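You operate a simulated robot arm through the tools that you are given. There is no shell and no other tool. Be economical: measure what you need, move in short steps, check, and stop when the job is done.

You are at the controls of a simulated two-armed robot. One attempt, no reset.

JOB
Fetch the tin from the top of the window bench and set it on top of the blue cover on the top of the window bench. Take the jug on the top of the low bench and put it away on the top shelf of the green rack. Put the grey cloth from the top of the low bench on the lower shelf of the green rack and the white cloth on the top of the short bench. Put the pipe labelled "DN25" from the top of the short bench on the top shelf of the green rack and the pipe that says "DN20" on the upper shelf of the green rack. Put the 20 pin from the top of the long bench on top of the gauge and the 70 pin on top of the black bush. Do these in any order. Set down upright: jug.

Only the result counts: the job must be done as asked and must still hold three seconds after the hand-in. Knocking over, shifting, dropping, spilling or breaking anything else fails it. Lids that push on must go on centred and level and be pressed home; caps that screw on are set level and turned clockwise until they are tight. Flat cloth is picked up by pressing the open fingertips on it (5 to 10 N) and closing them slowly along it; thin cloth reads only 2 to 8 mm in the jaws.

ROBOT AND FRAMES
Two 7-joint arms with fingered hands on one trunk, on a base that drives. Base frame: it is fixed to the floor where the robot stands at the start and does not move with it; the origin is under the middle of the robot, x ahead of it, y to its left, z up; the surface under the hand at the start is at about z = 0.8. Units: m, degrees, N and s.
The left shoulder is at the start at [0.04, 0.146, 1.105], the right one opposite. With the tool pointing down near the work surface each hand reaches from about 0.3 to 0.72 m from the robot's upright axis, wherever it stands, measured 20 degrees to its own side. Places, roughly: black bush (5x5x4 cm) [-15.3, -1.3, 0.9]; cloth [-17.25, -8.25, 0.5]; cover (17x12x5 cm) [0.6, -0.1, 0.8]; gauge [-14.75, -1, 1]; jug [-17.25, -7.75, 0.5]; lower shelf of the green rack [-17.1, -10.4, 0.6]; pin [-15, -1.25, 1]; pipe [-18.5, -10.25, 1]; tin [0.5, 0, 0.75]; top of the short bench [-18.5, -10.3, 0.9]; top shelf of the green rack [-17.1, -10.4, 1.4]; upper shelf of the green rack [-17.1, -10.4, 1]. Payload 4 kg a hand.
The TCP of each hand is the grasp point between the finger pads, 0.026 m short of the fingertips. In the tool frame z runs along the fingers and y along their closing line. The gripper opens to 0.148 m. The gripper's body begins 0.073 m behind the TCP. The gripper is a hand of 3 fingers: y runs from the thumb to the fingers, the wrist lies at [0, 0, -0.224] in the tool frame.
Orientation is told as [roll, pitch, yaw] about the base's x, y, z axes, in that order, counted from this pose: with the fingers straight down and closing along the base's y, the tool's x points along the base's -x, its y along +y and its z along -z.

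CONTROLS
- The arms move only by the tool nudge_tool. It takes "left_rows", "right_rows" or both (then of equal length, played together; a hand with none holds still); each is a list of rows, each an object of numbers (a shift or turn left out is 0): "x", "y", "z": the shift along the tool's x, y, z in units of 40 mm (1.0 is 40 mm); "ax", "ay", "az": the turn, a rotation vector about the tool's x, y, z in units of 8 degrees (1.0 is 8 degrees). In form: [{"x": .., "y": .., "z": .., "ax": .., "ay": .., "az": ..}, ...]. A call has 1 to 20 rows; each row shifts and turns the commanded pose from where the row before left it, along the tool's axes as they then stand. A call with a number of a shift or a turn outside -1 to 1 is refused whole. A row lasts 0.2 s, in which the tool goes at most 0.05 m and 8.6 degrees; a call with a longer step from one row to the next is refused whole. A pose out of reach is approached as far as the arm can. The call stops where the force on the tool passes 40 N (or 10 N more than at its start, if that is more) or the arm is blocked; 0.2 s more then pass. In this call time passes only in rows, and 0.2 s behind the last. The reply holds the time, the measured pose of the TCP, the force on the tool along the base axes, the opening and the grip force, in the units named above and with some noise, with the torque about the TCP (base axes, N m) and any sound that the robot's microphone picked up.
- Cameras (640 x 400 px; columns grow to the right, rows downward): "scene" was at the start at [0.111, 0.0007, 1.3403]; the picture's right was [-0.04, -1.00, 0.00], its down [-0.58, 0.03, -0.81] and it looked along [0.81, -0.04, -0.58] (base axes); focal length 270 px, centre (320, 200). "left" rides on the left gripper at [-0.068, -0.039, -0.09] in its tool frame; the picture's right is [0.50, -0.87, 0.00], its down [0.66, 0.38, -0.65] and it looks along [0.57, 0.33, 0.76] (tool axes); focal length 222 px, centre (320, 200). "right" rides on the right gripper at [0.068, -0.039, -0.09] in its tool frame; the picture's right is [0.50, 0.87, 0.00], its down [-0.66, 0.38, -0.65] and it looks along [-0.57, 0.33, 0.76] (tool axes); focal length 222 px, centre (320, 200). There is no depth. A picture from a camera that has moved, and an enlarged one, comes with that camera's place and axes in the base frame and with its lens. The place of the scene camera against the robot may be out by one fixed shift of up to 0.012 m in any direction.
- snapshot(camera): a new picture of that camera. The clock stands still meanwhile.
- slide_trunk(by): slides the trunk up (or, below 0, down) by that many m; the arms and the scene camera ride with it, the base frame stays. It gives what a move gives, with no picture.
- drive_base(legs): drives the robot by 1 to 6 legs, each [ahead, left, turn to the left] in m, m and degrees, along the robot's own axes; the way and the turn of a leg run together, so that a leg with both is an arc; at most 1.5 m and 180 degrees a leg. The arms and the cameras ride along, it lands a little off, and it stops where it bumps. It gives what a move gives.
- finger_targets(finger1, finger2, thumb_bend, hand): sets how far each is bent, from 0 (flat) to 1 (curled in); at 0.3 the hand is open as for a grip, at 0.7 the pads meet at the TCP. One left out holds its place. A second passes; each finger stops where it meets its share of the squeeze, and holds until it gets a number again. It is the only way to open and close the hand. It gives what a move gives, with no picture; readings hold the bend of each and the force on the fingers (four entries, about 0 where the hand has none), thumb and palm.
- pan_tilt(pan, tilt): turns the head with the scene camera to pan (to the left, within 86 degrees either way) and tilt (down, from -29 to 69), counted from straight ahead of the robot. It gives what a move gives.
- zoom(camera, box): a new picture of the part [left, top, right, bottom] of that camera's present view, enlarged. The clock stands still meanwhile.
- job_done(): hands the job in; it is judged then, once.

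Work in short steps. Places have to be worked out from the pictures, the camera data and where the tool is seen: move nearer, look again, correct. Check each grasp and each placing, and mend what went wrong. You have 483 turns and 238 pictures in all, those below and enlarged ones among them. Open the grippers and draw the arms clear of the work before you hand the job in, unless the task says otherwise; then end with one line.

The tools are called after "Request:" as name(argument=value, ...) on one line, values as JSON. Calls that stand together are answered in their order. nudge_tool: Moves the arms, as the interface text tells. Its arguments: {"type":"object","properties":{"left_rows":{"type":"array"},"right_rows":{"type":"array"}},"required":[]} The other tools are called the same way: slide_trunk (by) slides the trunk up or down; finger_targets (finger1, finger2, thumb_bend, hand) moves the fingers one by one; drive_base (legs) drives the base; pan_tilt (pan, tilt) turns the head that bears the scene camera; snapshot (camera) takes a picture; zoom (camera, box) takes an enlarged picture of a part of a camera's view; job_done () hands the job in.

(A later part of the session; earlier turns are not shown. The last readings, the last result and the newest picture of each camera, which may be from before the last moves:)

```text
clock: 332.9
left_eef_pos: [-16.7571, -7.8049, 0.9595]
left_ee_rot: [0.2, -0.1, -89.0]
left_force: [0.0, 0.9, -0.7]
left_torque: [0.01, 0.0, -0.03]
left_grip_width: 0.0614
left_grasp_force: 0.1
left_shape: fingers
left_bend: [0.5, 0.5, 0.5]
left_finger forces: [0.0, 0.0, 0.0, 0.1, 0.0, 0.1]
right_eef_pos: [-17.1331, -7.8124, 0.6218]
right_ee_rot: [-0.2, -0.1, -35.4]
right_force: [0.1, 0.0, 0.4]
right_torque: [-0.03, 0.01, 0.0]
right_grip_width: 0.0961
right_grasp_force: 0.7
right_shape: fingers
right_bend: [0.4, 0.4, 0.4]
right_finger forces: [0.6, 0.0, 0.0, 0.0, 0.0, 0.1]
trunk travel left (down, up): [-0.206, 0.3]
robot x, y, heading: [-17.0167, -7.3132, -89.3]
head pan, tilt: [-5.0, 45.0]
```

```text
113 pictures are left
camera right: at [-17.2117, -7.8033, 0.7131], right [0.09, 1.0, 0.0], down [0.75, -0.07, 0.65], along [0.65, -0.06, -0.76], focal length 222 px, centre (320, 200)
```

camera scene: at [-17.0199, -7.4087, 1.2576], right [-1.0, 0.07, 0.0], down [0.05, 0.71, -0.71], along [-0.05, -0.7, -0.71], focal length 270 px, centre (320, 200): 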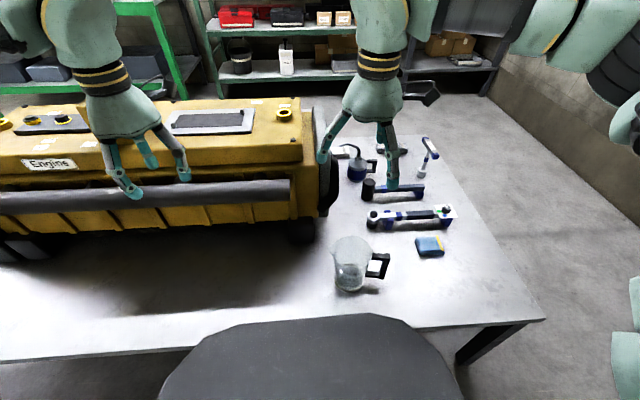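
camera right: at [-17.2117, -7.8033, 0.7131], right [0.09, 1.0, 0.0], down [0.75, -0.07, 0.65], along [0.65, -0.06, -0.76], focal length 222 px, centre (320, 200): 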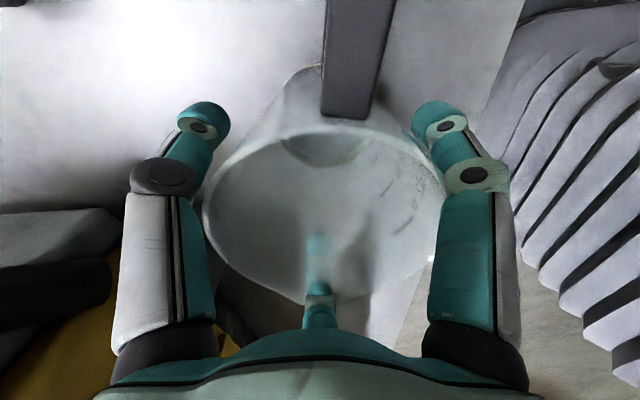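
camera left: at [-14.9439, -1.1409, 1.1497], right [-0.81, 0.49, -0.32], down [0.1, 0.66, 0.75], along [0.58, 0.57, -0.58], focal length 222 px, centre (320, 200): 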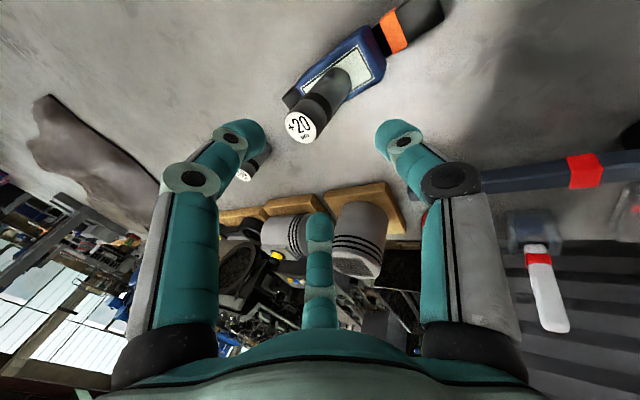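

Even now. Close onto the body.

Request:
finger_targets(hand="right", finger1=0.5, finger2=0.5, thumb_bend=0.5)

Request:
zoom(camera="scene", box=[260, 150, 460, 310])

```text
clock: 333.9
left_eef_pos: [-16.7598, -7.8047, 0.959]
left_ee_rot: [0.2, 0.0, -89.0]
left_force: [0.0, -0.5, 0.7]
left_torque: [0.03, 0.02, -0.01]
left_grip_width: 0.0617
left_grasp_force: 0.1
left_shape: fingers
left_bend: [0.5, 0.5, 0.5]
left_finger forces: [0.0, 0.0, 0.0, 0.1, 0.1, 0.0]
right_eef_pos: [-17.1322, -7.8119, 0.6214]
right_ee_rot: [-0.1, -0.1, -35.3]
right_force: [-0.3, 0.3, 2.1]
right_torque: [-0.07, 0.09, -0.02]
right_grip_width: 0.0785
right_grasp_force: 11.6
right_shape: fingers
right_bend: [0.44, 0.45, 0.47]
right_finger forces: [8.3, 7.2, 0.0, 0.1, 8.4, 0.0]
trunk travel left (down, up): [-0.206, 0.3]
robot x, y, heading: [-17.0183, -7.3124, -88.7]
head pan, tilt: [-5.0, 45.0]
```

```text
2.50 times, centred on (360, 230) of scene
camera zoom: at [-17.0193, -7.4078, 1.2577], right [-1.0, 0.07, 0.0], down [0.05, 0.71, -0.71], along [-0.05, -0.71, -0.71], focal length 676 px, centre (220, 125)
```

zoom: 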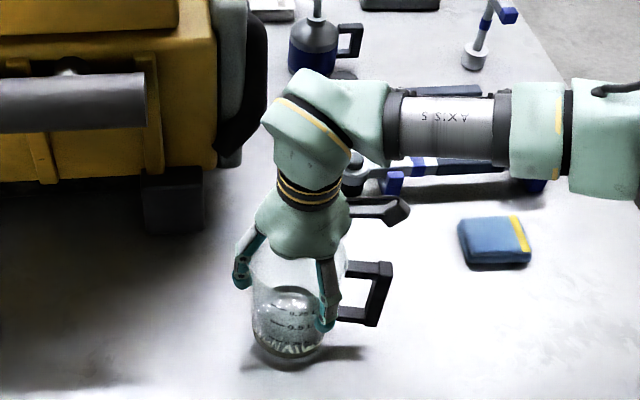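

Balanced 8 N grip. Lift gently 60 mm and check.

Request:
nudge_tool(right_rows=[{"z": -0.3}, {"z": -0.4}, {"z": -0.4}, {"z": -0.4}])

Request:
zoom(camera="scene", box=[260, 150, 460, 310])

```text
clock: 334.9
left_eef_pos: [-16.7581, -7.8051, 0.9599]
left_ee_rot: [0.2, 0.0, -89.0]
left_force: [-0.1, 0.1, 0.2]
left_torque: [0.02, -0.01, 0.02]
left_grip_width: 0.0619
left_grasp_force: 0.1
left_shape: fingers
left_bend: [0.5, 0.5, 0.5]
left_finger forces: [0.1, 0.0, 0.0, 0.1, 0.0, 0.0]
right_eef_pos: [-17.1338, -7.811, 0.6812]
right_ee_rot: [-0.2, -0.1, -35.3]
right_force: [0.1, -0.4, -0.7]
right_torque: [-0.01, -0.03, 0.02]
right_grip_width: 0.0785
right_grasp_force: 11.7
right_shape: fingers
right_bend: [0.44, 0.45, 0.47]
right_finger forces: [8.1, 7.5, 0.0, 0.1, 8.3, 0.1]
trunk travel left (down, up): [-0.206, 0.3]
robot x, y, heading: [-17.0161, -7.3084, -89.0]
head pan, tilt: [-5.0, 45.0]
```

```text
2.50 times, centred on (360, 230) of scene
camera zoom: at [-17.0194, -7.4079, 1.2577], right [-1.0, 0.07, 0.0], down [0.05, 0.71, -0.71], along [-0.05, -0.71, -0.71], focal length 676 px, centre (220, 125)
```

zoom: 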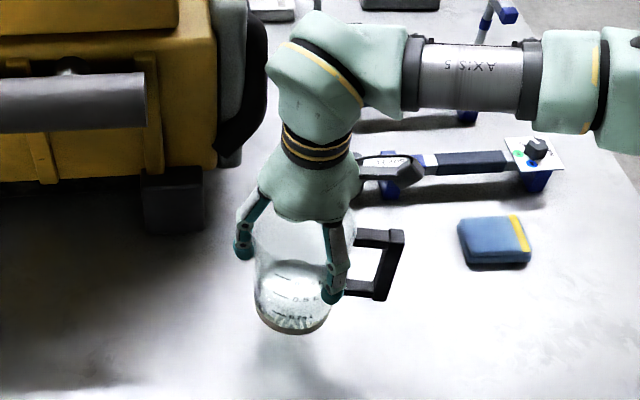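

The jug is up, level and light. Raise it further, bring the trunk up, and drive round the bench's right end toward the rack.

Request:
nudge_tool(right_rows=[{"z": -0.8}, {"z": -0.8}, {"z": -0.8}, {"z": -0.8}, {"z": -0.8}, {"z": -0.8}, {"z": -0.8}])

Request:
slide_trunk(by=0.3)

Request:
drive_base(legs=[[-0.45, 0, 0], [0, -1.3, 0], [1.3, 0, -1], [1.2, 0, 0]])

Request:
pan_tilt(pan=25, tilt=20)

Request:
snapshot(camera="scene")

```text
clock: 336.6
left_eef_pos: [-16.7581, -7.804, 0.9595]
left_ee_rot: [0.2, -0.1, -89.0]
left_force: [0.2, 0.9, 0.1]
left_torque: [0.0, -0.04, -0.02]
left_grip_width: 0.0615
left_grasp_force: 0.1
left_shape: fingers
left_bend: [0.5, 0.5, 0.5]
left_finger forces: [0.1, 0.0, 0.0, 0.0, 0.0, 0.0]
right_eef_pos: [-17.1329, -7.811, 0.9062]
right_ee_rot: [-0.1, -0.1, -35.3]
right_force: [0.6, 0.7, -1.3]
right_torque: [-0.03, -0.03, 0.02]
right_grip_width: 0.0782
right_grasp_force: 11.7
right_shape: fingers
right_bend: [0.44, 0.45, 0.47]
right_finger forces: [7.9, 7.4, 0.0, 0.0, 8.2, 0.0]
trunk travel left (down, up): [-0.206, 0.3]
robot x, y, heading: [-17.0149, -7.3113, -89.1]
head pan, tilt: [-5.0, 45.0]
```

```text
clock: 339.6
left_eef_pos: [-16.7588, -7.8049, 1.2577]
left_ee_rot: [0.3, 0.1, -89.0]
left_force: [-0.2, -0.7, -0.1]
left_torque: [-0.02, 0.02, 0.01]
left_grip_width: 0.0617
left_grasp_force: 0.0
left_shape: fingers
left_bend: [0.5, 0.5, 0.5]
left_finger forces: [0.0, 0.0, 0.0, 0.0, 0.1, 0.1]
right_eef_pos: [-17.134, -7.8127, 1.2057]
right_ee_rot: [-0.1, 0.0, -35.3]
right_force: [-1.4, 0.6, -1.9]
right_torque: [-0.02, -0.02, -0.01]
right_grip_width: 0.0784
right_grasp_force: 11.8
right_shape: fingers
right_bend: [0.44, 0.45, 0.47]
right_finger forces: [7.8, 7.3, 0.0, 0.0, 8.0, 0.1]
trunk travel left (down, up): [-0.506, 0.0]
robot x, y, heading: [-17.0175, -7.3092, -89.1]
head pan, tilt: [-5.0, 45.0]
```

```text
clock: 360.1
left_eef_pos: [-18.0067, -9.8687, 1.2583]
left_ee_rot: [0.1, -0.1, -89.3]
left_force: [-0.7, 0.3, -0.8]
left_torque: [-0.01, -0.01, 0.0]
left_grip_width: 0.0618
left_grasp_force: 0.0
left_shape: fingers
left_bend: [0.5, 0.5, 0.5]
left_finger forces: [0.0, 0.1, 0.0, 0.0, 0.1, 0.1]
right_eef_pos: [-18.3819, -9.8735, 1.2061]
right_ee_rot: [-0.1, 0.0, -35.6]
right_force: [0.0, 0.0, -2.0]
right_torque: [0.01, -0.01, 0.0]
right_grip_width: 0.0784
right_grasp_force: 11.8
right_shape: fingers
right_bend: [0.44, 0.45, 0.47]
right_finger forces: [7.8, 7.3, 0.0, 0.1, 8.1, 0.1]
trunk travel left (down, up): [-0.506, 0.0]
robot x, y, heading: [-18.2618, -9.3759, -89.3]
head pan, tilt: [-5.0, 45.0]
```

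```text
clock: 361.0
left_eef_pos: [-18.0063, -9.8694, 1.2582]
left_ee_rot: [0.1, 0.0, -89.3]
left_force: [0.1, -0.2, -0.6]
left_torque: [-0.01, -0.03, 0.0]
left_grip_width: 0.0616
left_grasp_force: 0.1
left_shape: fingers
left_bend: [0.5, 0.5, 0.5]
left_finger forces: [0.0, 0.0, 0.0, 0.1, 0.1, 0.1]
right_eef_pos: [-18.3825, -9.875, 1.2042]
right_ee_rot: [-0.1, 0.0, -35.5]
right_force: [1.1, 0.2, -1.3]
right_torque: [0.03, -0.02, 0.02]
right_grip_width: 0.0783
right_grasp_force: 11.5
right_shape: fingers
right_bend: [0.44, 0.45, 0.47]
right_finger forces: [7.8, 7.3, 0.0, 0.1, 8.2, 0.1]
trunk travel left (down, up): [-0.506, 0.0]
robot x, y, heading: [-18.2618, -9.3748, -89.3]
head pan, tilt: [25.0, 20.0]
```

```text
110 pictures are left
camera scene: at [-18.2188, -9.4744, 1.5949], right [-0.9, -0.43, 0.0], down [-0.15, 0.31, -0.94], along [0.41, -0.85, -0.34], focal length 270 px, centre (320, 200)
```

scene: 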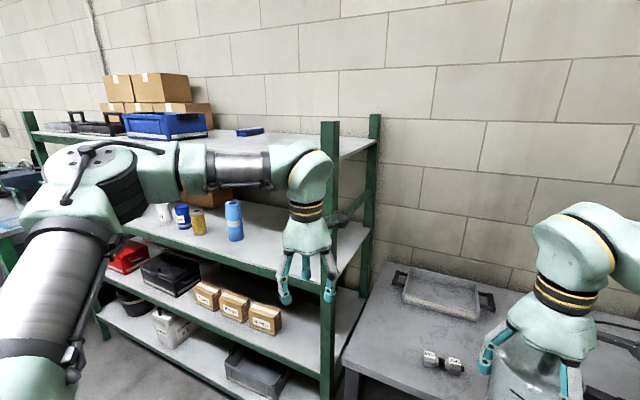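

Rack right end is at x≈-17.9, front y≈-10.2. Strafe to x≈-17.5, then pull the jug in and raise it above the top shelf level.

Request:
drive_base(legs=[[0, 0.76, 0]])

Request:
nudge_tool(right_rows=[{"x": 0.58, "y": 0.81}, {"x": 0.58, "y": 0.81}, {"x": 0.29, "y": 0.4, "z": -0.8}, {"z": -1}, {"z": -1}, {"z": -1}, {"z": -1}, {"z": -1}, {"z": -1}, {"z": -1}, {"z": -1}, {"z": -1}, {"z": -0.8}])

Request:
pan_tilt(pan=-10, tilt=5)

Request:
snapshot(camera="scene")

```text
clock: 365.2
left_eef_pos: [-17.2418, -9.8569, 1.2584]
left_ee_rot: [0.2, 0.0, -88.8]
left_force: [0.4, -0.1, 0.2]
left_torque: [0.0, -0.02, 0.06]
left_grip_width: 0.0619
left_grasp_force: 0.0
left_shape: fingers
left_bend: [0.5, 0.5, 0.5]
left_finger forces: [0.0, 0.0, 0.0, 0.1, 0.1, 0.0]
right_eef_pos: [-17.6154, -9.8644, 1.2045]
right_ee_rot: [0.0, -0.1, -35.1]
right_force: [0.4, -0.2, -0.8]
right_torque: [-0.02, 0.01, 0.0]
right_grip_width: 0.0782
right_grasp_force: 12.1
right_shape: fingers
right_bend: [0.44, 0.45, 0.47]
right_finger forces: [7.6, 7.3, 0.1, 0.0, 8.1, 0.0]
trunk travel left (down, up): [-0.506, 0.0]
robot x, y, heading: [-17.4957, -9.3618, -88.9]
head pan, tilt: [25.0, 20.0]
```

```text
clock: 368.0
left_eef_pos: [-17.2382, -9.8536, 1.2568]
left_ee_rot: [0.1, -0.1, -88.8]
left_force: [0.6, 0.0, -1.0]
left_torque: [-0.02, 0.02, -0.01]
left_grip_width: 0.0617
left_grasp_force: 0.1
left_shape: fingers
left_bend: [0.5, 0.5, 0.5]
left_finger forces: [0.0, 0.1, 0.0, 0.0, 0.0, 0.0]
right_eef_pos: [-17.6146, -9.7542, 1.6088]
right_ee_rot: [-0.3, -0.2, -35.0]
right_force: [0.1, 0.6, -1.9]
right_torque: [0.0, -0.03, 0.0]
right_grip_width: 0.0778
right_grasp_force: 11.5
right_shape: fingers
right_bend: [0.45, 0.45, 0.47]
right_finger forces: [7.3, 7.3, 0.1, 0.0, 8.6, 0.1]
right hand out of reach, approached as far as the arm can: row 13
trunk travel left (down, up): [-0.506, 0.0]
robot x, y, heading: [-17.4988, -9.3602, -88.9]
head pan, tilt: [25.0, 20.0]
```

```text
clock: 369.0
left_eef_pos: [-17.2399, -9.8564, 1.2574]
left_ee_rot: [0.2, -0.1, -88.8]
left_force: [-0.2, 0.2, -0.4]
left_torque: [0.03, 0.03, 0.01]
left_grip_width: 0.0619
left_grasp_force: 0.1
left_shape: fingers
left_bend: [0.5, 0.5, 0.5]
left_finger forces: [0.0, 0.0, 0.1, 0.0, 0.0, 0.0]
right_eef_pos: [-17.6172, -9.7578, 1.6077]
right_ee_rot: [-0.1, -0.3, -35.1]
right_force: [0.5, -0.5, -1.8]
right_torque: [0.01, -0.05, -0.01]
right_grip_width: 0.0778
right_grasp_force: 11.2
right_shape: fingers
right_bend: [0.45, 0.45, 0.47]
right_finger forces: [7.4, 7.3, 0.0, 0.0, 8.5, 0.1]
trunk travel left (down, up): [-0.506, 0.0]
robot x, y, heading: [-17.4982, -9.3619, -89.2]
head pan, tilt: [-10.0, 5.0]
```

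```text
109 pictures are left
camera scene: at [-17.5107, -9.4697, 1.6193], right [-0.99, 0.15, 0.0], down [0.01, 0.09, -1.0], along [-0.15, -0.98, -0.09], focal length 270 px, centre (320, 200)
```

scene: 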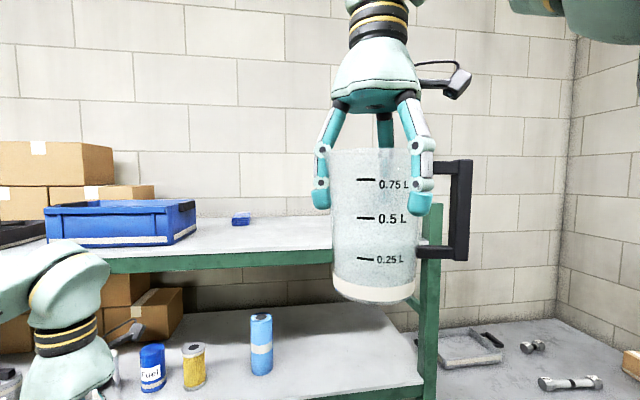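

Jug bottom is at ~1.475, shelf top at ~1.42. Before driving in, swing the left hand out to the side so it won't hit the rack.

Request:
nudge_tool(left_rows=[{"x": 0.8, "y": 0.6}, {"x": 0.8, "y": 0.6}, {"x": 0.8, "y": 0.6}, {"x": 0.8, "y": 0.6}, {"x": 0.8, "y": 0.6}, {"x": 0.8, "y": 0.6}, {"x": 0.8, "y": 0.6}, {"x": 0.8, "y": 0.6}, {"x": 0.8, "y": 0.6}])

Request:
drive_base(legs=[[0.3, 0, -0.5]])

Request:
pan_tilt(pan=-10, tilt=15)

Request:
snapshot(camera="scene")

Request:
snapshot(camera="right")

```text
clock: 371.0
left_eef_pos: [-17.0315, -9.5605, 1.2579]
left_ee_rot: [0.3, -0.2, -88.7]
left_force: [-0.3, 0.1, 0.8]
left_torque: [0.0, 0.01, 0.0]
left_grip_width: 0.0615
left_grasp_force: 0.0
left_shape: fingers
left_bend: [0.5, 0.5, 0.5]
left_finger forces: [0.1, 0.0, 0.0, 0.0, 0.0, 0.0]
right_eef_pos: [-17.6186, -9.7541, 1.6091]
right_ee_rot: [-0.3, -0.2, -35.0]
right_force: [-0.3, 1.0, -1.7]
right_torque: [-0.05, -0.02, -0.05]
right_grip_width: 0.078
right_grasp_force: 11.6
right_shape: fingers
right_bend: [0.45, 0.45, 0.47]
right_finger forces: [7.2, 7.3, 0.0, 0.0, 8.5, 0.1]
trunk travel left (down, up): [-0.506, 0.0]
robot x, y, heading: [-17.4978, -9.3662, -88.8]
head pan, tilt: [-10.0, 5.0]
```

```text
clock: 373.0
left_eef_pos: [-17.0293, -9.8646, 1.2588]
left_ee_rot: [0.1, -0.2, -89.3]
left_force: [0.0, -0.7, 0.4]
left_torque: [-0.01, 0.0, -0.04]
left_grip_width: 0.0617
left_grasp_force: 0.2
left_shape: fingers
left_bend: [0.5, 0.5, 0.5]
left_finger forces: [0.0, 0.1, 0.1, 0.0, 0.0, 0.0]
right_eef_pos: [-17.6165, -10.0524, 1.6095]
right_ee_rot: [-0.3, -0.4, -35.6]
right_force: [-0.1, 0.9, -1.5]
right_torque: [0.0, -0.04, -0.03]
right_grip_width: 0.0777
right_grasp_force: 11.0
right_shape: fingers
right_bend: [0.45, 0.45, 0.47]
right_finger forces: [7.3, 7.2, 0.0, 0.0, 8.4, 0.0]
trunk travel left (down, up): [-0.506, 0.0]
robot x, y, heading: [-17.4955, -9.6638, -89.5]
head pan, tilt: [-10.0, 5.0]
```

```text
clock: 373.7
left_eef_pos: [-17.0295, -9.8667, 1.2586]
left_ee_rot: [0.2, -0.2, -89.3]
left_force: [-1.4, 0.5, -0.4]
left_torque: [0.01, 0.0, -0.01]
left_grip_width: 0.0618
left_grasp_force: 0.0
left_shape: fingers
left_bend: [0.5, 0.5, 0.5]
left_finger forces: [0.0, 0.0, 0.1, 0.0, 0.0, 0.1]
right_eef_pos: [-17.617, -10.0552, 1.6084]
right_ee_rot: [-0.2, -0.2, -35.5]
right_force: [0.0, -0.2, -1.5]
right_torque: [0.04, -0.03, 0.03]
right_grip_width: 0.0777
right_grasp_force: 11.4
right_shape: fingers
right_bend: [0.45, 0.45, 0.47]
right_finger forces: [7.1, 7.3, 0.0, 0.1, 8.5, 0.1]
trunk travel left (down, up): [-0.506, 0.0]
robot x, y, heading: [-17.4952, -9.6613, -89.6]
head pan, tilt: [-10.0, 15.0]
```

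```text
108 pictures are left
camera scene: at [-17.5074, -9.7707, 1.6033], right [-0.99, 0.16, 0.0], down [0.04, 0.25, -0.97], along [-0.16, -0.95, -0.26], focal length 270 px, centre (320, 200)
```

scene: 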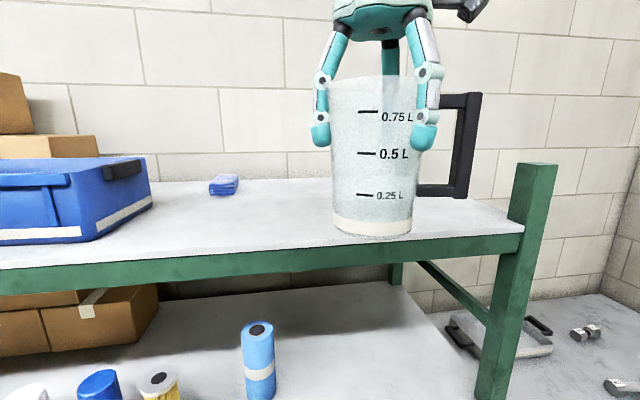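

```text
107 pictures are left
camera right: at [-17.6952, -10.0453, 1.6998], right [0.1, 1.0, -0.01], down [0.75, -0.07, 0.65], along [0.65, -0.07, -0.76], focal length 222 px, centre (320, 200)
```

right: 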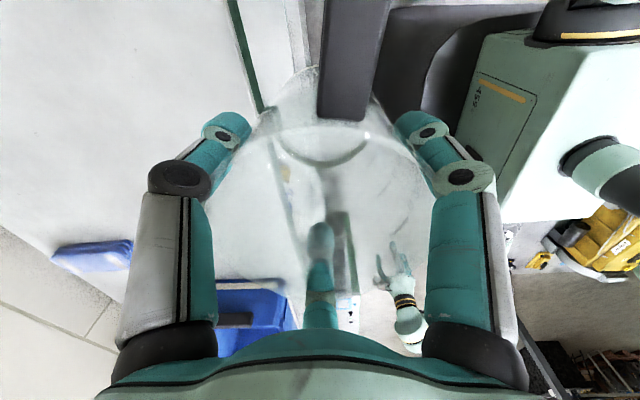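

Shelf front edge y≈-10.11, top z≈1.44; jug bottom at 1.474. Drive in 0.2 m.

Request:
drive_base(legs=[[0.1, 0, 0], [0.1, 0, 0]])

Request:
snapshot(camera="scene")

```text
clock: 375.8
left_eef_pos: [-17.0258, -10.0668, 1.2559]
left_ee_rot: [0.2, 0.4, -89.2]
left_force: [0.3, -1.0, 0.5]
left_torque: [0.09, 0.02, 0.0]
left_grip_width: 0.0616
left_grasp_force: 0.1
left_shape: fingers
left_bend: [0.5, 0.5, 0.5]
left_finger forces: [0.0, 0.1, 0.0, 0.0, 0.0, 0.1]
right_eef_pos: [-17.6142, -10.261, 1.6047]
right_ee_rot: [0.3, 0.2, -35.6]
right_force: [1.0, -1.3, -2.3]
right_torque: [0.09, -0.04, -0.01]
right_grip_width: 0.078
right_grasp_force: 11.8
right_shape: fingers
right_bend: [0.45, 0.45, 0.47]
right_finger forces: [7.2, 7.3, 0.1, 0.0, 8.6, 0.0]
trunk travel left (down, up): [-0.506, 0.0]
robot x, y, heading: [-17.4922, -9.8568, -89.2]
head pan, tilt: [-10.0, 15.0]
stopped in leg 2: the robot was blocked; the commanded pose is now the measured one
```

```text
106 pictures are left
camera scene: at [-17.505, -9.9741, 1.6022], right [-0.99, 0.16, 0.0], down [0.04, 0.26, -0.96], along [-0.16, -0.95, -0.27], focal length 270 px, centre (320, 200)
```

scene: 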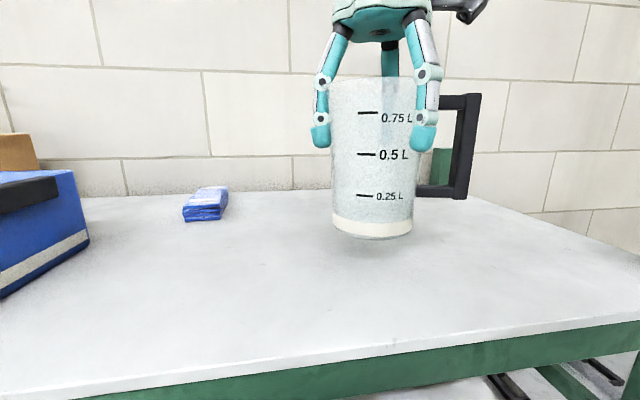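

The base touched the rack and stopped; the jug is about 15 cm inside the shelf edge. Lower it slowly.

Request:
nudge_tool(right_rows=[{"z": 0.25}, {"z": 0.15}, {"z": 0.1}, {"z": 0.1}])

Request:
zoom(camera="scene", box=[280, 60, 500, 280])

```text
clock: 376.8
left_eef_pos: [-17.0281, -10.0554, 1.2582]
left_ee_rot: [0.2, -0.1, -89.3]
left_force: [0.1, 0.4, -0.7]
left_torque: [-0.06, -0.01, -0.01]
left_grip_width: 0.0618
left_grasp_force: 0.0
left_shape: fingers
left_bend: [0.5, 0.5, 0.5]
left_finger forces: [0.0, 0.0, 0.1, 0.0, 0.0, 0.1]
right_eef_pos: [-17.6155, -10.2443, 1.584]
right_ee_rot: [-0.2, -0.2, -35.6]
right_force: [0.2, 1.0, -1.7]
right_torque: [-0.05, -0.02, -0.01]
right_grip_width: 0.0781
right_grasp_force: 11.1
right_shape: fingers
right_bend: [0.45, 0.45, 0.47]
right_finger forces: [7.3, 7.3, 0.0, 0.0, 8.3, 0.0]
trunk travel left (down, up): [-0.506, 0.0]
robot x, y, heading: [-17.4962, -9.8527, -89.5]
head pan, tilt: [-10.0, 15.0]
```

```text
1.82 times, centred on (390, 170) of scene
camera zoom: at [-17.5054, -9.9596, 1.6034], right [-0.99, 0.16, 0.0], down [0.04, 0.25, -0.97], along [-0.16, -0.95, -0.26], focal length 491 px, centre (193, 254)
```

zoom: 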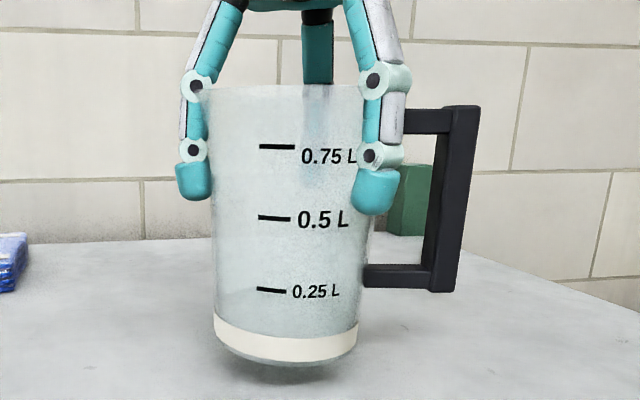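

Still above the shelf; continue down.

Request:
nudge_tool(right_rows=[{"z": 0.15}, {"z": 0.1}, {"z": 0.1}, {"z": 0.1}, {"z": 0.1}])

```text
clock: 377.9
left_eef_pos: [-17.0263, -10.0576, 1.2568]
left_ee_rot: [0.1, 0.0, -89.2]
left_force: [0.7, -0.5, 0.0]
left_torque: [0.02, 0.02, 0.04]
left_grip_width: 0.0617
left_grasp_force: 0.1
left_shape: fingers
left_bend: [0.5, 0.5, 0.5]
left_finger forces: [0.1, 0.0, 0.0, 0.0, 0.1, 0.0]
right_eef_pos: [-17.6124, -10.247, 1.5619]
right_ee_rot: [-0.3, -0.2, -35.5]
right_force: [0.3, -0.2, 1.0]
right_torque: [-0.11, 0.01, 0.05]
right_grip_width: 0.0778
right_grasp_force: 10.8
right_shape: fingers
right_bend: [0.45, 0.45, 0.47]
right_finger forces: [6.7, 6.9, 0.1, 0.1, 8.4, 0.0]
trunk travel left (down, up): [-0.506, 0.0]
robot x, y, heading: [-17.493, -9.8544, -89.3]
head pan, tilt: [-10.0, 15.0]
```

Request:
nudge_tool(right_rows=[{"z": 0.07}, {"z": 0.06}])

Request:
zoom(camera="scene", box=[280, 60, 500, 280])

```text
clock: 378.6
left_eef_pos: [-17.0259, -10.057, 1.2585]
left_ee_rot: [0.2, -0.1, -89.2]
left_force: [0.6, 0.3, 0.0]
left_torque: [0.03, 0.0, 0.01]
left_grip_width: 0.0618
left_grasp_force: 0.0
left_shape: fingers
left_bend: [0.5, 0.5, 0.5]
left_finger forces: [0.1, 0.1, 0.0, 0.0, 0.0, 0.0]
right_eef_pos: [-17.6131, -10.2455, 1.5595]
right_ee_rot: [-0.4, -0.4, -35.5]
right_force: [0.1, -4.5, 31.4]
right_torque: [-0.14, -0.01, 0.05]
right_grip_width: 0.0781
right_grasp_force: 16.7
right_shape: fingers
right_bend: [0.45, 0.44, 0.48]
right_finger forces: [7.8, 12.0, 0.1, 0.1, 13.5, 0.0]
trunk travel left (down, up): [-0.506, 0.0]
robot x, y, heading: [-17.4952, -9.8475, -89.3]
head pan, tilt: [-10.0, 15.0]
```

```text
1.82 times, centred on (390, 170) of scene
camera zoom: at [-17.504, -9.9603, 1.6036], right [-0.99, 0.16, 0.0], down [0.04, 0.25, -0.97], along [-0.16, -0.95, -0.26], focal length 491 px, centre (193, 254)
```

zoom: 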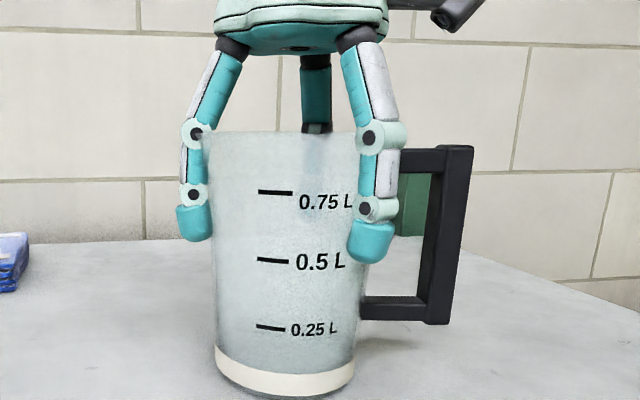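

Jug is down on the shelf. Ease pressure, open the fingers and rise.

Request:
nudge_tool(right_rows=[{"z": -0.1}])

Request:
finger_targets(hand="right", finger1=0.38, finger2=0.38, thumb_bend=0.4)

Request:
finger_targets(hand="right", finger1=0.31, finger2=0.31, thumb_bend=0.31)

Request:
snapshot(camera="right")

```text
clock: 378.9
left_eef_pos: [-17.0259, -10.0567, 1.259]
left_ee_rot: [0.2, 0.0, -89.1]
left_force: [-0.2, 0.3, -0.7]
left_torque: [-0.03, 0.03, -0.02]
left_grip_width: 0.0619
left_grasp_force: 0.0
left_shape: fingers
left_bend: [0.5, 0.5, 0.5]
left_finger forces: [0.0, 0.1, 0.0, 0.0, 0.0, 0.0]
right_eef_pos: [-17.6135, -10.2462, 1.5591]
right_ee_rot: [-0.1, 0.0, -35.4]
right_force: [0.6, 0.5, 8.7]
right_torque: [-0.26, -0.18, 0.03]
right_grip_width: 0.0774
right_grasp_force: 13.5
right_shape: fingers
right_bend: [0.45, 0.44, 0.48]
right_finger forces: [7.4, 10.7, 0.0, 0.1, 10.0, 0.0]
trunk travel left (down, up): [-0.506, 0.0]
robot x, y, heading: [-17.4892, -9.8531, -89.0]
head pan, tilt: [-10.0, 15.0]
```

```text
clock: 379.9
left_eef_pos: [-17.0274, -10.0576, 1.2592]
left_ee_rot: [0.2, -0.1, -89.2]
left_force: [-0.8, -0.5, 0.8]
left_torque: [0.0, 0.01, -0.01]
left_grip_width: 0.0616
left_grasp_force: 0.0
left_shape: fingers
left_bend: [0.5, 0.5, 0.5]
left_finger forces: [0.0, 0.0, 0.0, 0.0, 0.1, 0.0]
right_eef_pos: [-17.614, -10.2468, 1.5602]
right_ee_rot: [-0.1, -0.2, -35.5]
right_force: [0.2, 0.0, 0.3]
right_torque: [0.0, -0.01, 0.0]
right_grip_width: 0.0981
right_grasp_force: 0.1
right_shape: fingers
right_bend: [0.38, 0.38, 0.4]
right_finger forces: [0.0, 0.0, 0.0, 0.0, 0.1, 0.0]
trunk travel left (down, up): [-0.506, 0.0]
robot x, y, heading: [-17.4922, -9.8535, -89.3]
head pan, tilt: [-10.0, 15.0]
```

```text
clock: 380.9
left_eef_pos: [-17.0271, -10.0585, 1.2578]
left_ee_rot: [0.1, -0.2, -89.1]
left_force: [0.5, 0.0, 0.3]
left_torque: [0.03, 0.03, 0.02]
left_grip_width: 0.0618
left_grasp_force: 0.0
left_shape: fingers
left_bend: [0.5, 0.5, 0.5]
left_finger forces: [0.0, 0.0, 0.1, 0.0, 0.0, 0.1]
right_eef_pos: [-17.6142, -10.2465, 1.5616]
right_ee_rot: [-0.2, -0.2, -35.5]
right_force: [-0.5, 0.1, -0.2]
right_torque: [0.01, -0.03, 0.01]
right_grip_width: 0.1235
right_grasp_force: 0.0
right_shape: fingers
right_bend: [0.31, 0.31, 0.31]
right_finger forces: [0.0, 0.0, 0.0, 0.0, 0.0, 0.0]
trunk travel left (down, up): [-0.506, 0.0]
robot x, y, heading: [-17.4909, -9.8548, -89.3]
head pan, tilt: [-10.0, 15.0]
```

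```text
103 pictures are left
camera right: at [-17.6925, -10.2373, 1.6523], right [0.1, 1.0, 0.0], down [0.75, -0.07, 0.65], along [0.65, -0.07, -0.76], focal length 222 px, centre (320, 200)
```

right: 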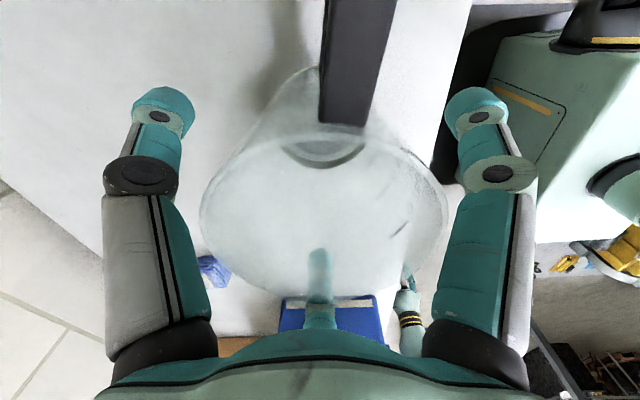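

Fingers are clear. Since upward reach is limited, spread the fingers wide (which also lifts the tips), rise to the limit and check rim clearance.

Request:
finger_targets(hand="right", finger1=0.1, finger2=0.1, thumb_bend=0.1)

Request:
nudge_tool(right_rows=[{"z": -0.4}, {"z": -0.4}, {"z": -0.3}])

Request:
zoom(camera="scene", box=[240, 0, 520, 240])

Request:
snapshot(camera="right")

```text
clock: 381.9
left_eef_pos: [-17.0267, -10.058, 1.2587]
left_ee_rot: [0.2, -0.2, -89.3]
left_force: [1.2, -0.3, -0.1]
left_torque: [-0.02, 0.01, 0.04]
left_grip_width: 0.0614
left_grasp_force: 0.0
left_shape: fingers
left_bend: [0.5, 0.5, 0.5]
left_finger forces: [0.0, 0.0, 0.0, 0.0, 0.1, 0.0]
right_eef_pos: [-17.6145, -10.2475, 1.5606]
right_ee_rot: [-0.2, -0.2, -35.5]
right_force: [-0.6, -0.3, 0.1]
right_torque: [0.0, -0.01, 0.01]
right_grip_width: 0.1652
right_grasp_force: 0.0
right_shape: fingers
right_bend: [0.1, 0.1, 0.1]
right_finger forces: [0.1, 0.0, 0.0, 0.1, 0.0, 0.0]
trunk travel left (down, up): [-0.506, 0.0]
robot x, y, heading: [-17.4911, -9.8509, -89.4]
head pan, tilt: [-10.0, 15.0]
```

```text
clock: 382.8
left_eef_pos: [-17.0258, -10.0572, 1.2584]
left_ee_rot: [0.1, 0.0, -89.2]
left_force: [0.5, 0.3, -1.3]
left_torque: [-0.03, -0.01, 0.01]
left_grip_width: 0.0618
left_grasp_force: 0.0
left_shape: fingers
left_bend: [0.5, 0.5, 0.5]
left_finger forces: [0.0, 0.0, 0.1, 0.0, 0.0, 0.1]
right_eef_pos: [-17.6135, -10.2466, 1.605]
right_ee_rot: [-0.2, -0.2, -35.5]
right_force: [0.1, 0.7, -0.6]
right_torque: [0.01, -0.01, -0.01]
right_grip_width: 0.1654
right_grasp_force: 0.1
right_shape: fingers
right_bend: [0.1, 0.1, 0.1]
right_finger forces: [0.0, 0.0, 0.0, 0.1, 0.1, 0.1]
trunk travel left (down, up): [-0.506, 0.0]
robot x, y, heading: [-17.492, -9.8532, -89.5]
head pan, tilt: [-10.0, 15.0]
```

```text
1.67 times, centred on (380, 120) of scene
camera zoom: at [-17.5043, -9.9616, 1.6032], right [-0.99, 0.16, 0.0], down [0.04, 0.26, -0.97], along [-0.16, -0.95, -0.26], focal length 450 px, centre (220, 333)
```

zoom: 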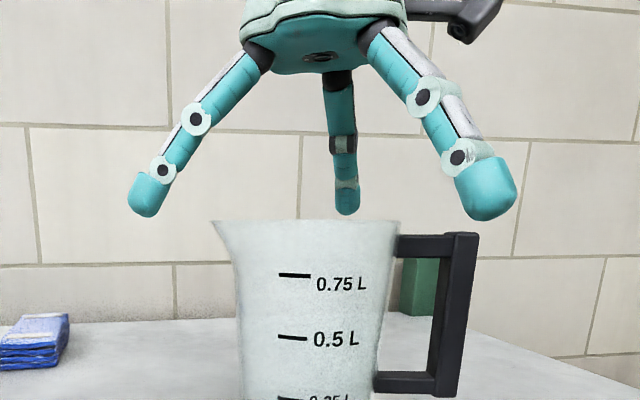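

```text
101 pictures are left
camera right: at [-17.6914, -10.2366, 1.6967], right [0.1, 1.0, 0.0], down [0.75, -0.07, 0.65], along [0.65, -0.07, -0.76], focal length 222 px, centre (320, 200)
```

right: 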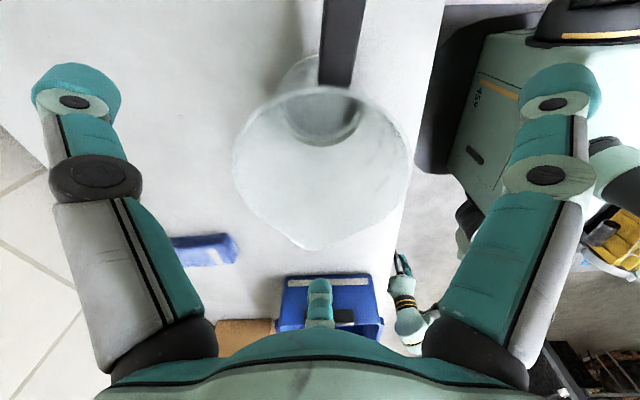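

Tips clear the rim by only ~6 mm. Flatten the fingers fully and try to rise a bit more.

Request:
finger_targets(hand="right", finger1=0, finger2=0, thumb_bend=0)

Request:
nudge_tool(right_rows=[{"z": -0.3}])

Request:
zoom(camera="scene", box=[240, 0, 520, 240])

```text
clock: 383.8
left_eef_pos: [-17.0271, -10.0583, 1.2581]
left_ee_rot: [0.1, -0.1, -89.1]
left_force: [0.4, 0.3, 0.0]
left_torque: [-0.02, 0.02, 0.03]
left_grip_width: 0.0616
left_grasp_force: 0.1
left_shape: fingers
left_bend: [0.5, 0.5, 0.5]
left_finger forces: [0.0, 0.0, 0.1, 0.0, 0.0, 0.0]
right_eef_pos: [-17.6139, -10.2464, 1.6052]
right_ee_rot: [-0.3, -0.2, -35.5]
right_force: [1.0, 0.4, -0.4]
right_torque: [0.03, -0.04, 0.01]
right_grip_width: 0.179
right_grasp_force: 0.0
right_shape: fingers
right_bend: [0.0, 0.0, 0.0]
right_finger forces: [0.1, 0.0, 0.0, 0.1, 0.0, 0.0]
trunk travel left (down, up): [-0.506, 0.0]
robot x, y, heading: [-17.4951, -9.8544, -89.4]
head pan, tilt: [-10.0, 15.0]
```

```text
clock: 384.1
left_eef_pos: [-17.0265, -10.0567, 1.2579]
left_ee_rot: [0.1, -0.1, -89.2]
left_force: [0.2, 0.2, 0.0]
left_torque: [0.01, -0.02, -0.02]
left_grip_width: 0.0618
left_grasp_force: 0.1
left_shape: fingers
left_bend: [0.5, 0.5, 0.5]
left_finger forces: [0.1, 0.1, 0.0, 0.0, 0.1, 0.0]
right_eef_pos: [-17.6144, -10.244, 1.6098]
right_ee_rot: [-0.3, -0.4, -35.5]
right_force: [0.3, -0.1, 0.0]
right_torque: [-0.01, 0.0, -0.02]
right_grip_width: 0.1791
right_grasp_force: 0.1
right_shape: fingers
right_bend: [0.0, 0.0, 0.0]
right_finger forces: [0.0, 0.0, 0.0, 0.0, 0.1, 0.0]
right hand out of reach, approached as far as the arm can: row 1
trunk travel left (down, up): [-0.506, 0.0]
robot x, y, heading: [-17.4911, -9.8548, -89.3]
head pan, tilt: [-10.0, 15.0]
```

```text
1.67 times, centred on (380, 120) of scene
camera zoom: at [-17.5044, -9.9611, 1.6033], right [-0.99, 0.16, 0.0], down [0.04, 0.26, -0.97], along [-0.16, -0.95, -0.26], focal length 450 px, centre (220, 333)
```

zoom: 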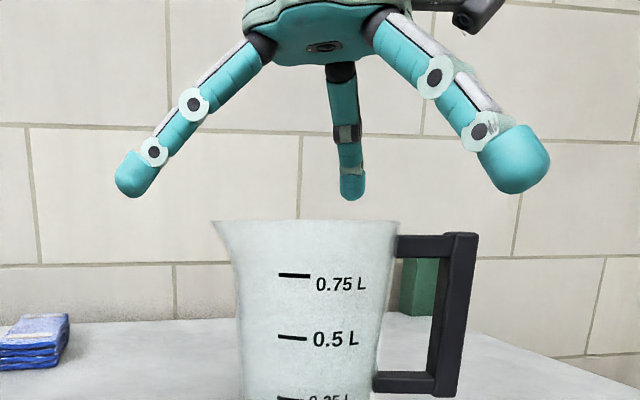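

About 16 mm clearance. Drive straight back.

Request:
drive_base(legs=[[-0.35, 0, 0]])

Request:
snapshot(camera="scene")

```text
clock: 386.4
left_eef_pos: [-17.0308, -9.7102, 1.2586]
left_ee_rot: [0.2, 0.1, -89.1]
left_force: [-0.8, -0.2, 0.4]
left_torque: [0.0, 0.02, 0.02]
left_grip_width: 0.0617
left_grasp_force: 0.1
left_shape: fingers
left_bend: [0.5, 0.5, 0.5]
left_finger forces: [0.1, 0.0, 0.0, 0.1, 0.0, 0.1]
right_eef_pos: [-17.6188, -9.898, 1.6086]
right_ee_rot: [-0.1, -0.2, -35.4]
right_force: [0.2, -0.9, -0.1]
right_torque: [0.02, 0.02, 0.01]
right_grip_width: 0.1791
right_grasp_force: 0.1
right_shape: fingers
right_bend: [0.0, 0.0, 0.0]
right_finger forces: [0.1, 0.0, 0.0, 0.1, 0.0, 0.1]
trunk travel left (down, up): [-0.506, 0.0]
robot x, y, heading: [-17.5, -9.5035, -89.2]
head pan, tilt: [-10.0, 15.0]
```

```text
99 pictures are left
camera scene: at [-17.5091, -9.6155, 1.6029], right [-0.99, 0.16, 0.0], down [0.04, 0.26, -0.97], along [-0.15, -0.95, -0.26], focal length 270 px, centre (320, 200)
```

scene: 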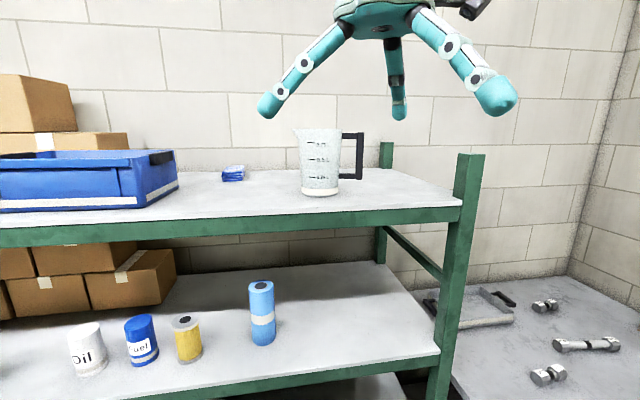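

Jug stands on the top shelf. Next the pipes: bring both hands to ready poses, lower the trunk, and move in front of the short bench.

Request:
nudge_tool(right_rows=[{"az": 1, "z": 0.5}, {"az": 1, "z": 0.5}, {"az": 1, "z": 0.5}, {"az": 1, "z": 0.8}, {"az": 1, "z": 0.8}, {"az": 1, "z": 0.8}, {"az": 0.7, "z": 0.8}, {"z": 1}, {"z": 1}, {"z": 1}], left_rows=[{"x": -0.6, "y": -0.7}, {"x": -0.6, "y": -0.7}, {"x": -0.6, "y": -0.7}, {"x": -0.6, "y": -0.7}, {"x": -0.6, "y": -0.7}, {"x": -0.6, "y": -0.7}, {"x": -0.6, "y": -0.7}, {}, {}, {}])

Request:
finger_targets(hand="right", finger1=0.4, finger2=0.4, thumb_bend=0.4)

Request:
drive_base(legs=[[0.05, -0.87, -0.8]])

Request:
pan_tilt(pan=0, tilt=40)

Request:
snapshot(camera="scene")

```text
clock: 388.6
left_eef_pos: [-17.226, -9.8777, 1.2562]
left_ee_rot: [0.3, -0.1, -89.1]
left_force: [-0.2, 0.6, 0.1]
left_torque: [0.02, 0.0, -0.01]
left_grip_width: 0.0619
left_grasp_force: 0.1
left_shape: fingers
left_bend: [0.5, 0.5, 0.5]
left_finger forces: [0.0, 0.1, 0.0, 0.0, 0.1, 0.0]
right_eef_pos: [-17.6194, -9.8995, 1.2995]
right_ee_rot: [0.3, -0.3, -89.1]
right_force: [-0.5, 0.5, -0.2]
right_torque: [0.0, 0.02, 0.01]
right_grip_width: 0.1787
right_grasp_force: 0.1
right_shape: fingers
right_bend: [0.0, 0.0, 0.0]
right_finger forces: [0.1, 0.0, 0.0, 0.0, 0.0, 0.0]
trunk travel left (down, up): [-0.506, 0.0]
robot x, y, heading: [-17.4979, -9.507, -89.3]
head pan, tilt: [-10.0, 15.0]
```

```text
clock: 389.6
left_eef_pos: [-17.2243, -9.8769, 1.2558]
left_ee_rot: [0.2, 0.0, -89.1]
left_force: [-0.7, -0.3, 0.0]
left_torque: [0.01, -0.03, -0.02]
left_grip_width: 0.0618
left_grasp_force: 0.0
left_shape: fingers
left_bend: [0.5, 0.5, 0.5]
left_finger forces: [0.0, 0.0, 0.0, 0.0, 0.0, 0.0]
right_eef_pos: [-17.6178, -9.8975, 1.3011]
right_ee_rot: [0.1, -0.2, -89.0]
right_force: [-0.2, -0.3, -0.9]
right_torque: [0.01, -0.03, 0.0]
right_grip_width: 0.0957
right_grasp_force: 0.1
right_shape: fingers
right_bend: [0.4, 0.4, 0.4]
right_finger forces: [0.1, 0.0, 0.0, 0.0, 0.0, 0.0]
trunk travel left (down, up): [-0.506, 0.0]
robot x, y, heading: [-17.4972, -9.5013, -89.4]
head pan, tilt: [-10.0, 15.0]
```

```text
clock: 394.2
left_eef_pos: [-18.0851, -9.9397, 1.2563]
left_ee_rot: [0.1, -0.1, -88.7]
left_force: [0.2, -0.3, -0.1]
left_torque: [0.01, 0.03, 0.0]
left_grip_width: 0.0618
left_grasp_force: 0.0
left_shape: fingers
left_bend: [0.5, 0.5, 0.5]
left_finger forces: [0.0, 0.0, 0.1, 0.0, 0.0, 0.1]
right_eef_pos: [-18.4792, -9.965, 1.3005]
right_ee_rot: [0.0, -0.2, -88.5]
right_force: [-0.1, 0.8, 0.3]
right_torque: [0.0, 0.01, -0.02]
right_grip_width: 0.0957
right_grasp_force: 0.1
right_shape: fingers
right_bend: [0.4, 0.4, 0.4]
right_finger forces: [0.0, 0.0, 0.0, 0.0, 0.1, 0.0]
trunk travel left (down, up): [-0.506, 0.0]
robot x, y, heading: [-18.3619, -9.5698, -88.6]
head pan, tilt: [-10.0, 15.0]
```

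```text
clock: 395.1
left_eef_pos: [-18.0861, -9.9401, 1.2579]
left_ee_rot: [0.3, 0.0, -88.6]
left_force: [0.6, 0.2, -0.3]
left_torque: [0.0, -0.02, 0.01]
left_grip_width: 0.0617
left_grasp_force: 0.1
left_shape: fingers
left_bend: [0.5, 0.5, 0.5]
left_finger forces: [0.1, 0.0, 0.0, 0.0, 0.1, 0.0]
right_eef_pos: [-18.48, -9.9654, 1.3019]
right_ee_rot: [0.1, -0.3, -88.6]
right_force: [-0.5, -0.4, 0.1]
right_torque: [0.01, 0.02, -0.02]
right_grip_width: 0.0953
right_grasp_force: 0.1
right_shape: fingers
right_bend: [0.4, 0.4, 0.4]
right_finger forces: [0.0, 0.0, 0.1, 0.1, 0.0, 0.0]
trunk travel left (down, up): [-0.506, 0.0]
robot x, y, heading: [-18.364, -9.57, -88.9]
head pan, tilt: [0.0, 40.0]
```

```text
98 pictures are left
camera scene: at [-18.3576, -9.6702, 1.5637], right [-1.0, -0.02, 0.0], down [-0.01, 0.64, -0.77], along [0.02, -0.77, -0.64], focal length 270 px, centre (320, 200)
```

scene: 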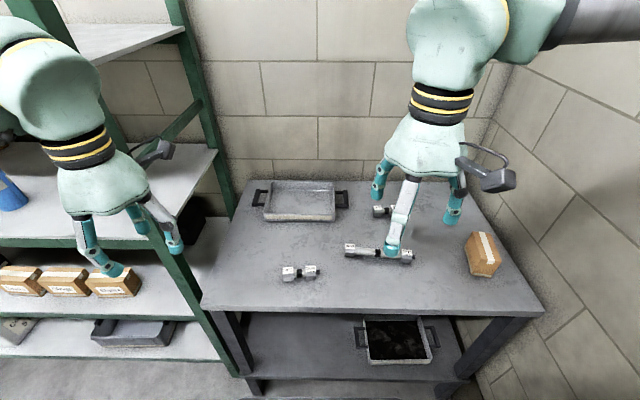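

Zoom to read the pipe labels.

Request:
zoom(camera="scene", box=[270, 190, 430, 290])

Request:
snapshot(camera="right")

```text
4.00 times, centred on (350, 240) of scene
camera zoom: at [-18.3576, -9.6702, 1.5637], right [-1.0, -0.02, 0.0], down [-0.01, 0.64, -0.77], along [0.02, -0.77, -0.64], focal length 1081 px, centre (200, 40)
```

zoom: 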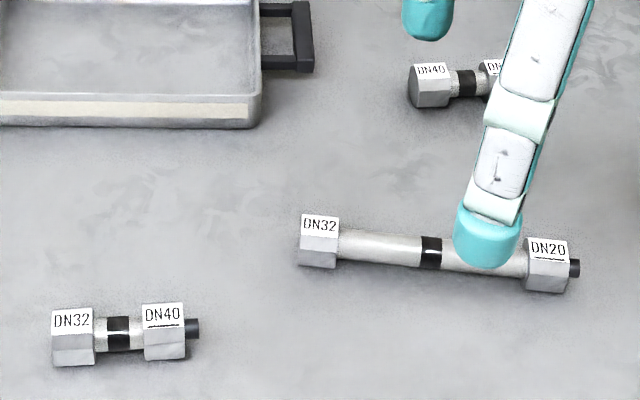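

```text
96 pictures are left
camera right: at [-18.5219, -9.8961, 1.3919], right [0.85, 0.52, 0.0], down [0.39, -0.64, 0.66], along [0.34, -0.56, -0.75], focal length 222 px, centre (320, 200)
```

right: 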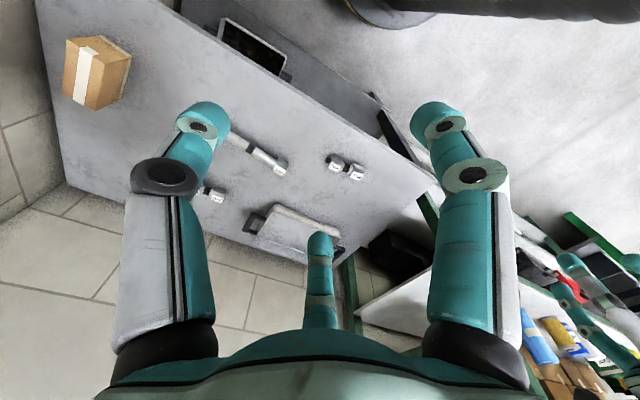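

Pipe C (long) says DN20; A is DN32/DN40; B says DN40 and something hidden. Move the right hand aside to read B.

Request:
nudge_tool(right_rows=[{"x": 0.5, "y": -0.8}, {"x": 0.5, "y": -0.8}, {"y": -0.6}])

Request:
zoom(camera="scene", box=[340, 190, 440, 275])

```text
clock: 395.9
left_eef_pos: [-18.0864, -9.9403, 1.2574]
left_ee_rot: [0.3, 0.0, -88.7]
left_force: [0.5, 0.1, -0.6]
left_torque: [0.0, 0.02, 0.0]
left_grip_width: 0.0616
left_grasp_force: 0.1
left_shape: fingers
left_bend: [0.5, 0.5, 0.5]
left_finger forces: [0.1, 0.1, 0.1, 0.1, 0.0, 0.1]
right_eef_pos: [-18.5705, -9.9292, 1.2992]
right_ee_rot: [0.2, -0.2, -88.6]
right_force: [0.5, 0.4, 1.2]
right_torque: [0.02, 0.03, 0.0]
right_grip_width: 0.0957
right_grasp_force: 0.1
right_shape: fingers
right_bend: [0.4, 0.4, 0.4]
right_finger forces: [0.1, 0.0, 0.1, 0.0, 0.1, 0.1]
trunk travel left (down, up): [-0.506, 0.0]
robot x, y, heading: [-18.3648, -9.5669, -88.7]
head pan, tilt: [0.0, 40.0]
```

```text
4.71 times, centred on (390, 232) of scene
camera zoom: at [-18.3575, -9.6704, 1.5636], right [-1.0, -0.02, 0.0], down [-0.01, 0.64, -0.77], along [0.02, -0.77, -0.64], focal length 1272 px, centre (-9, 47)
```

zoom: 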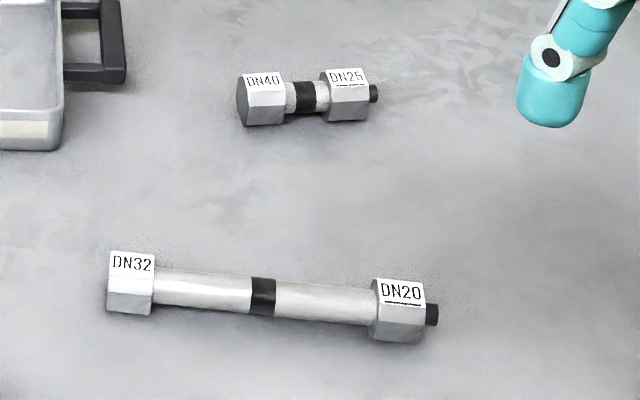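

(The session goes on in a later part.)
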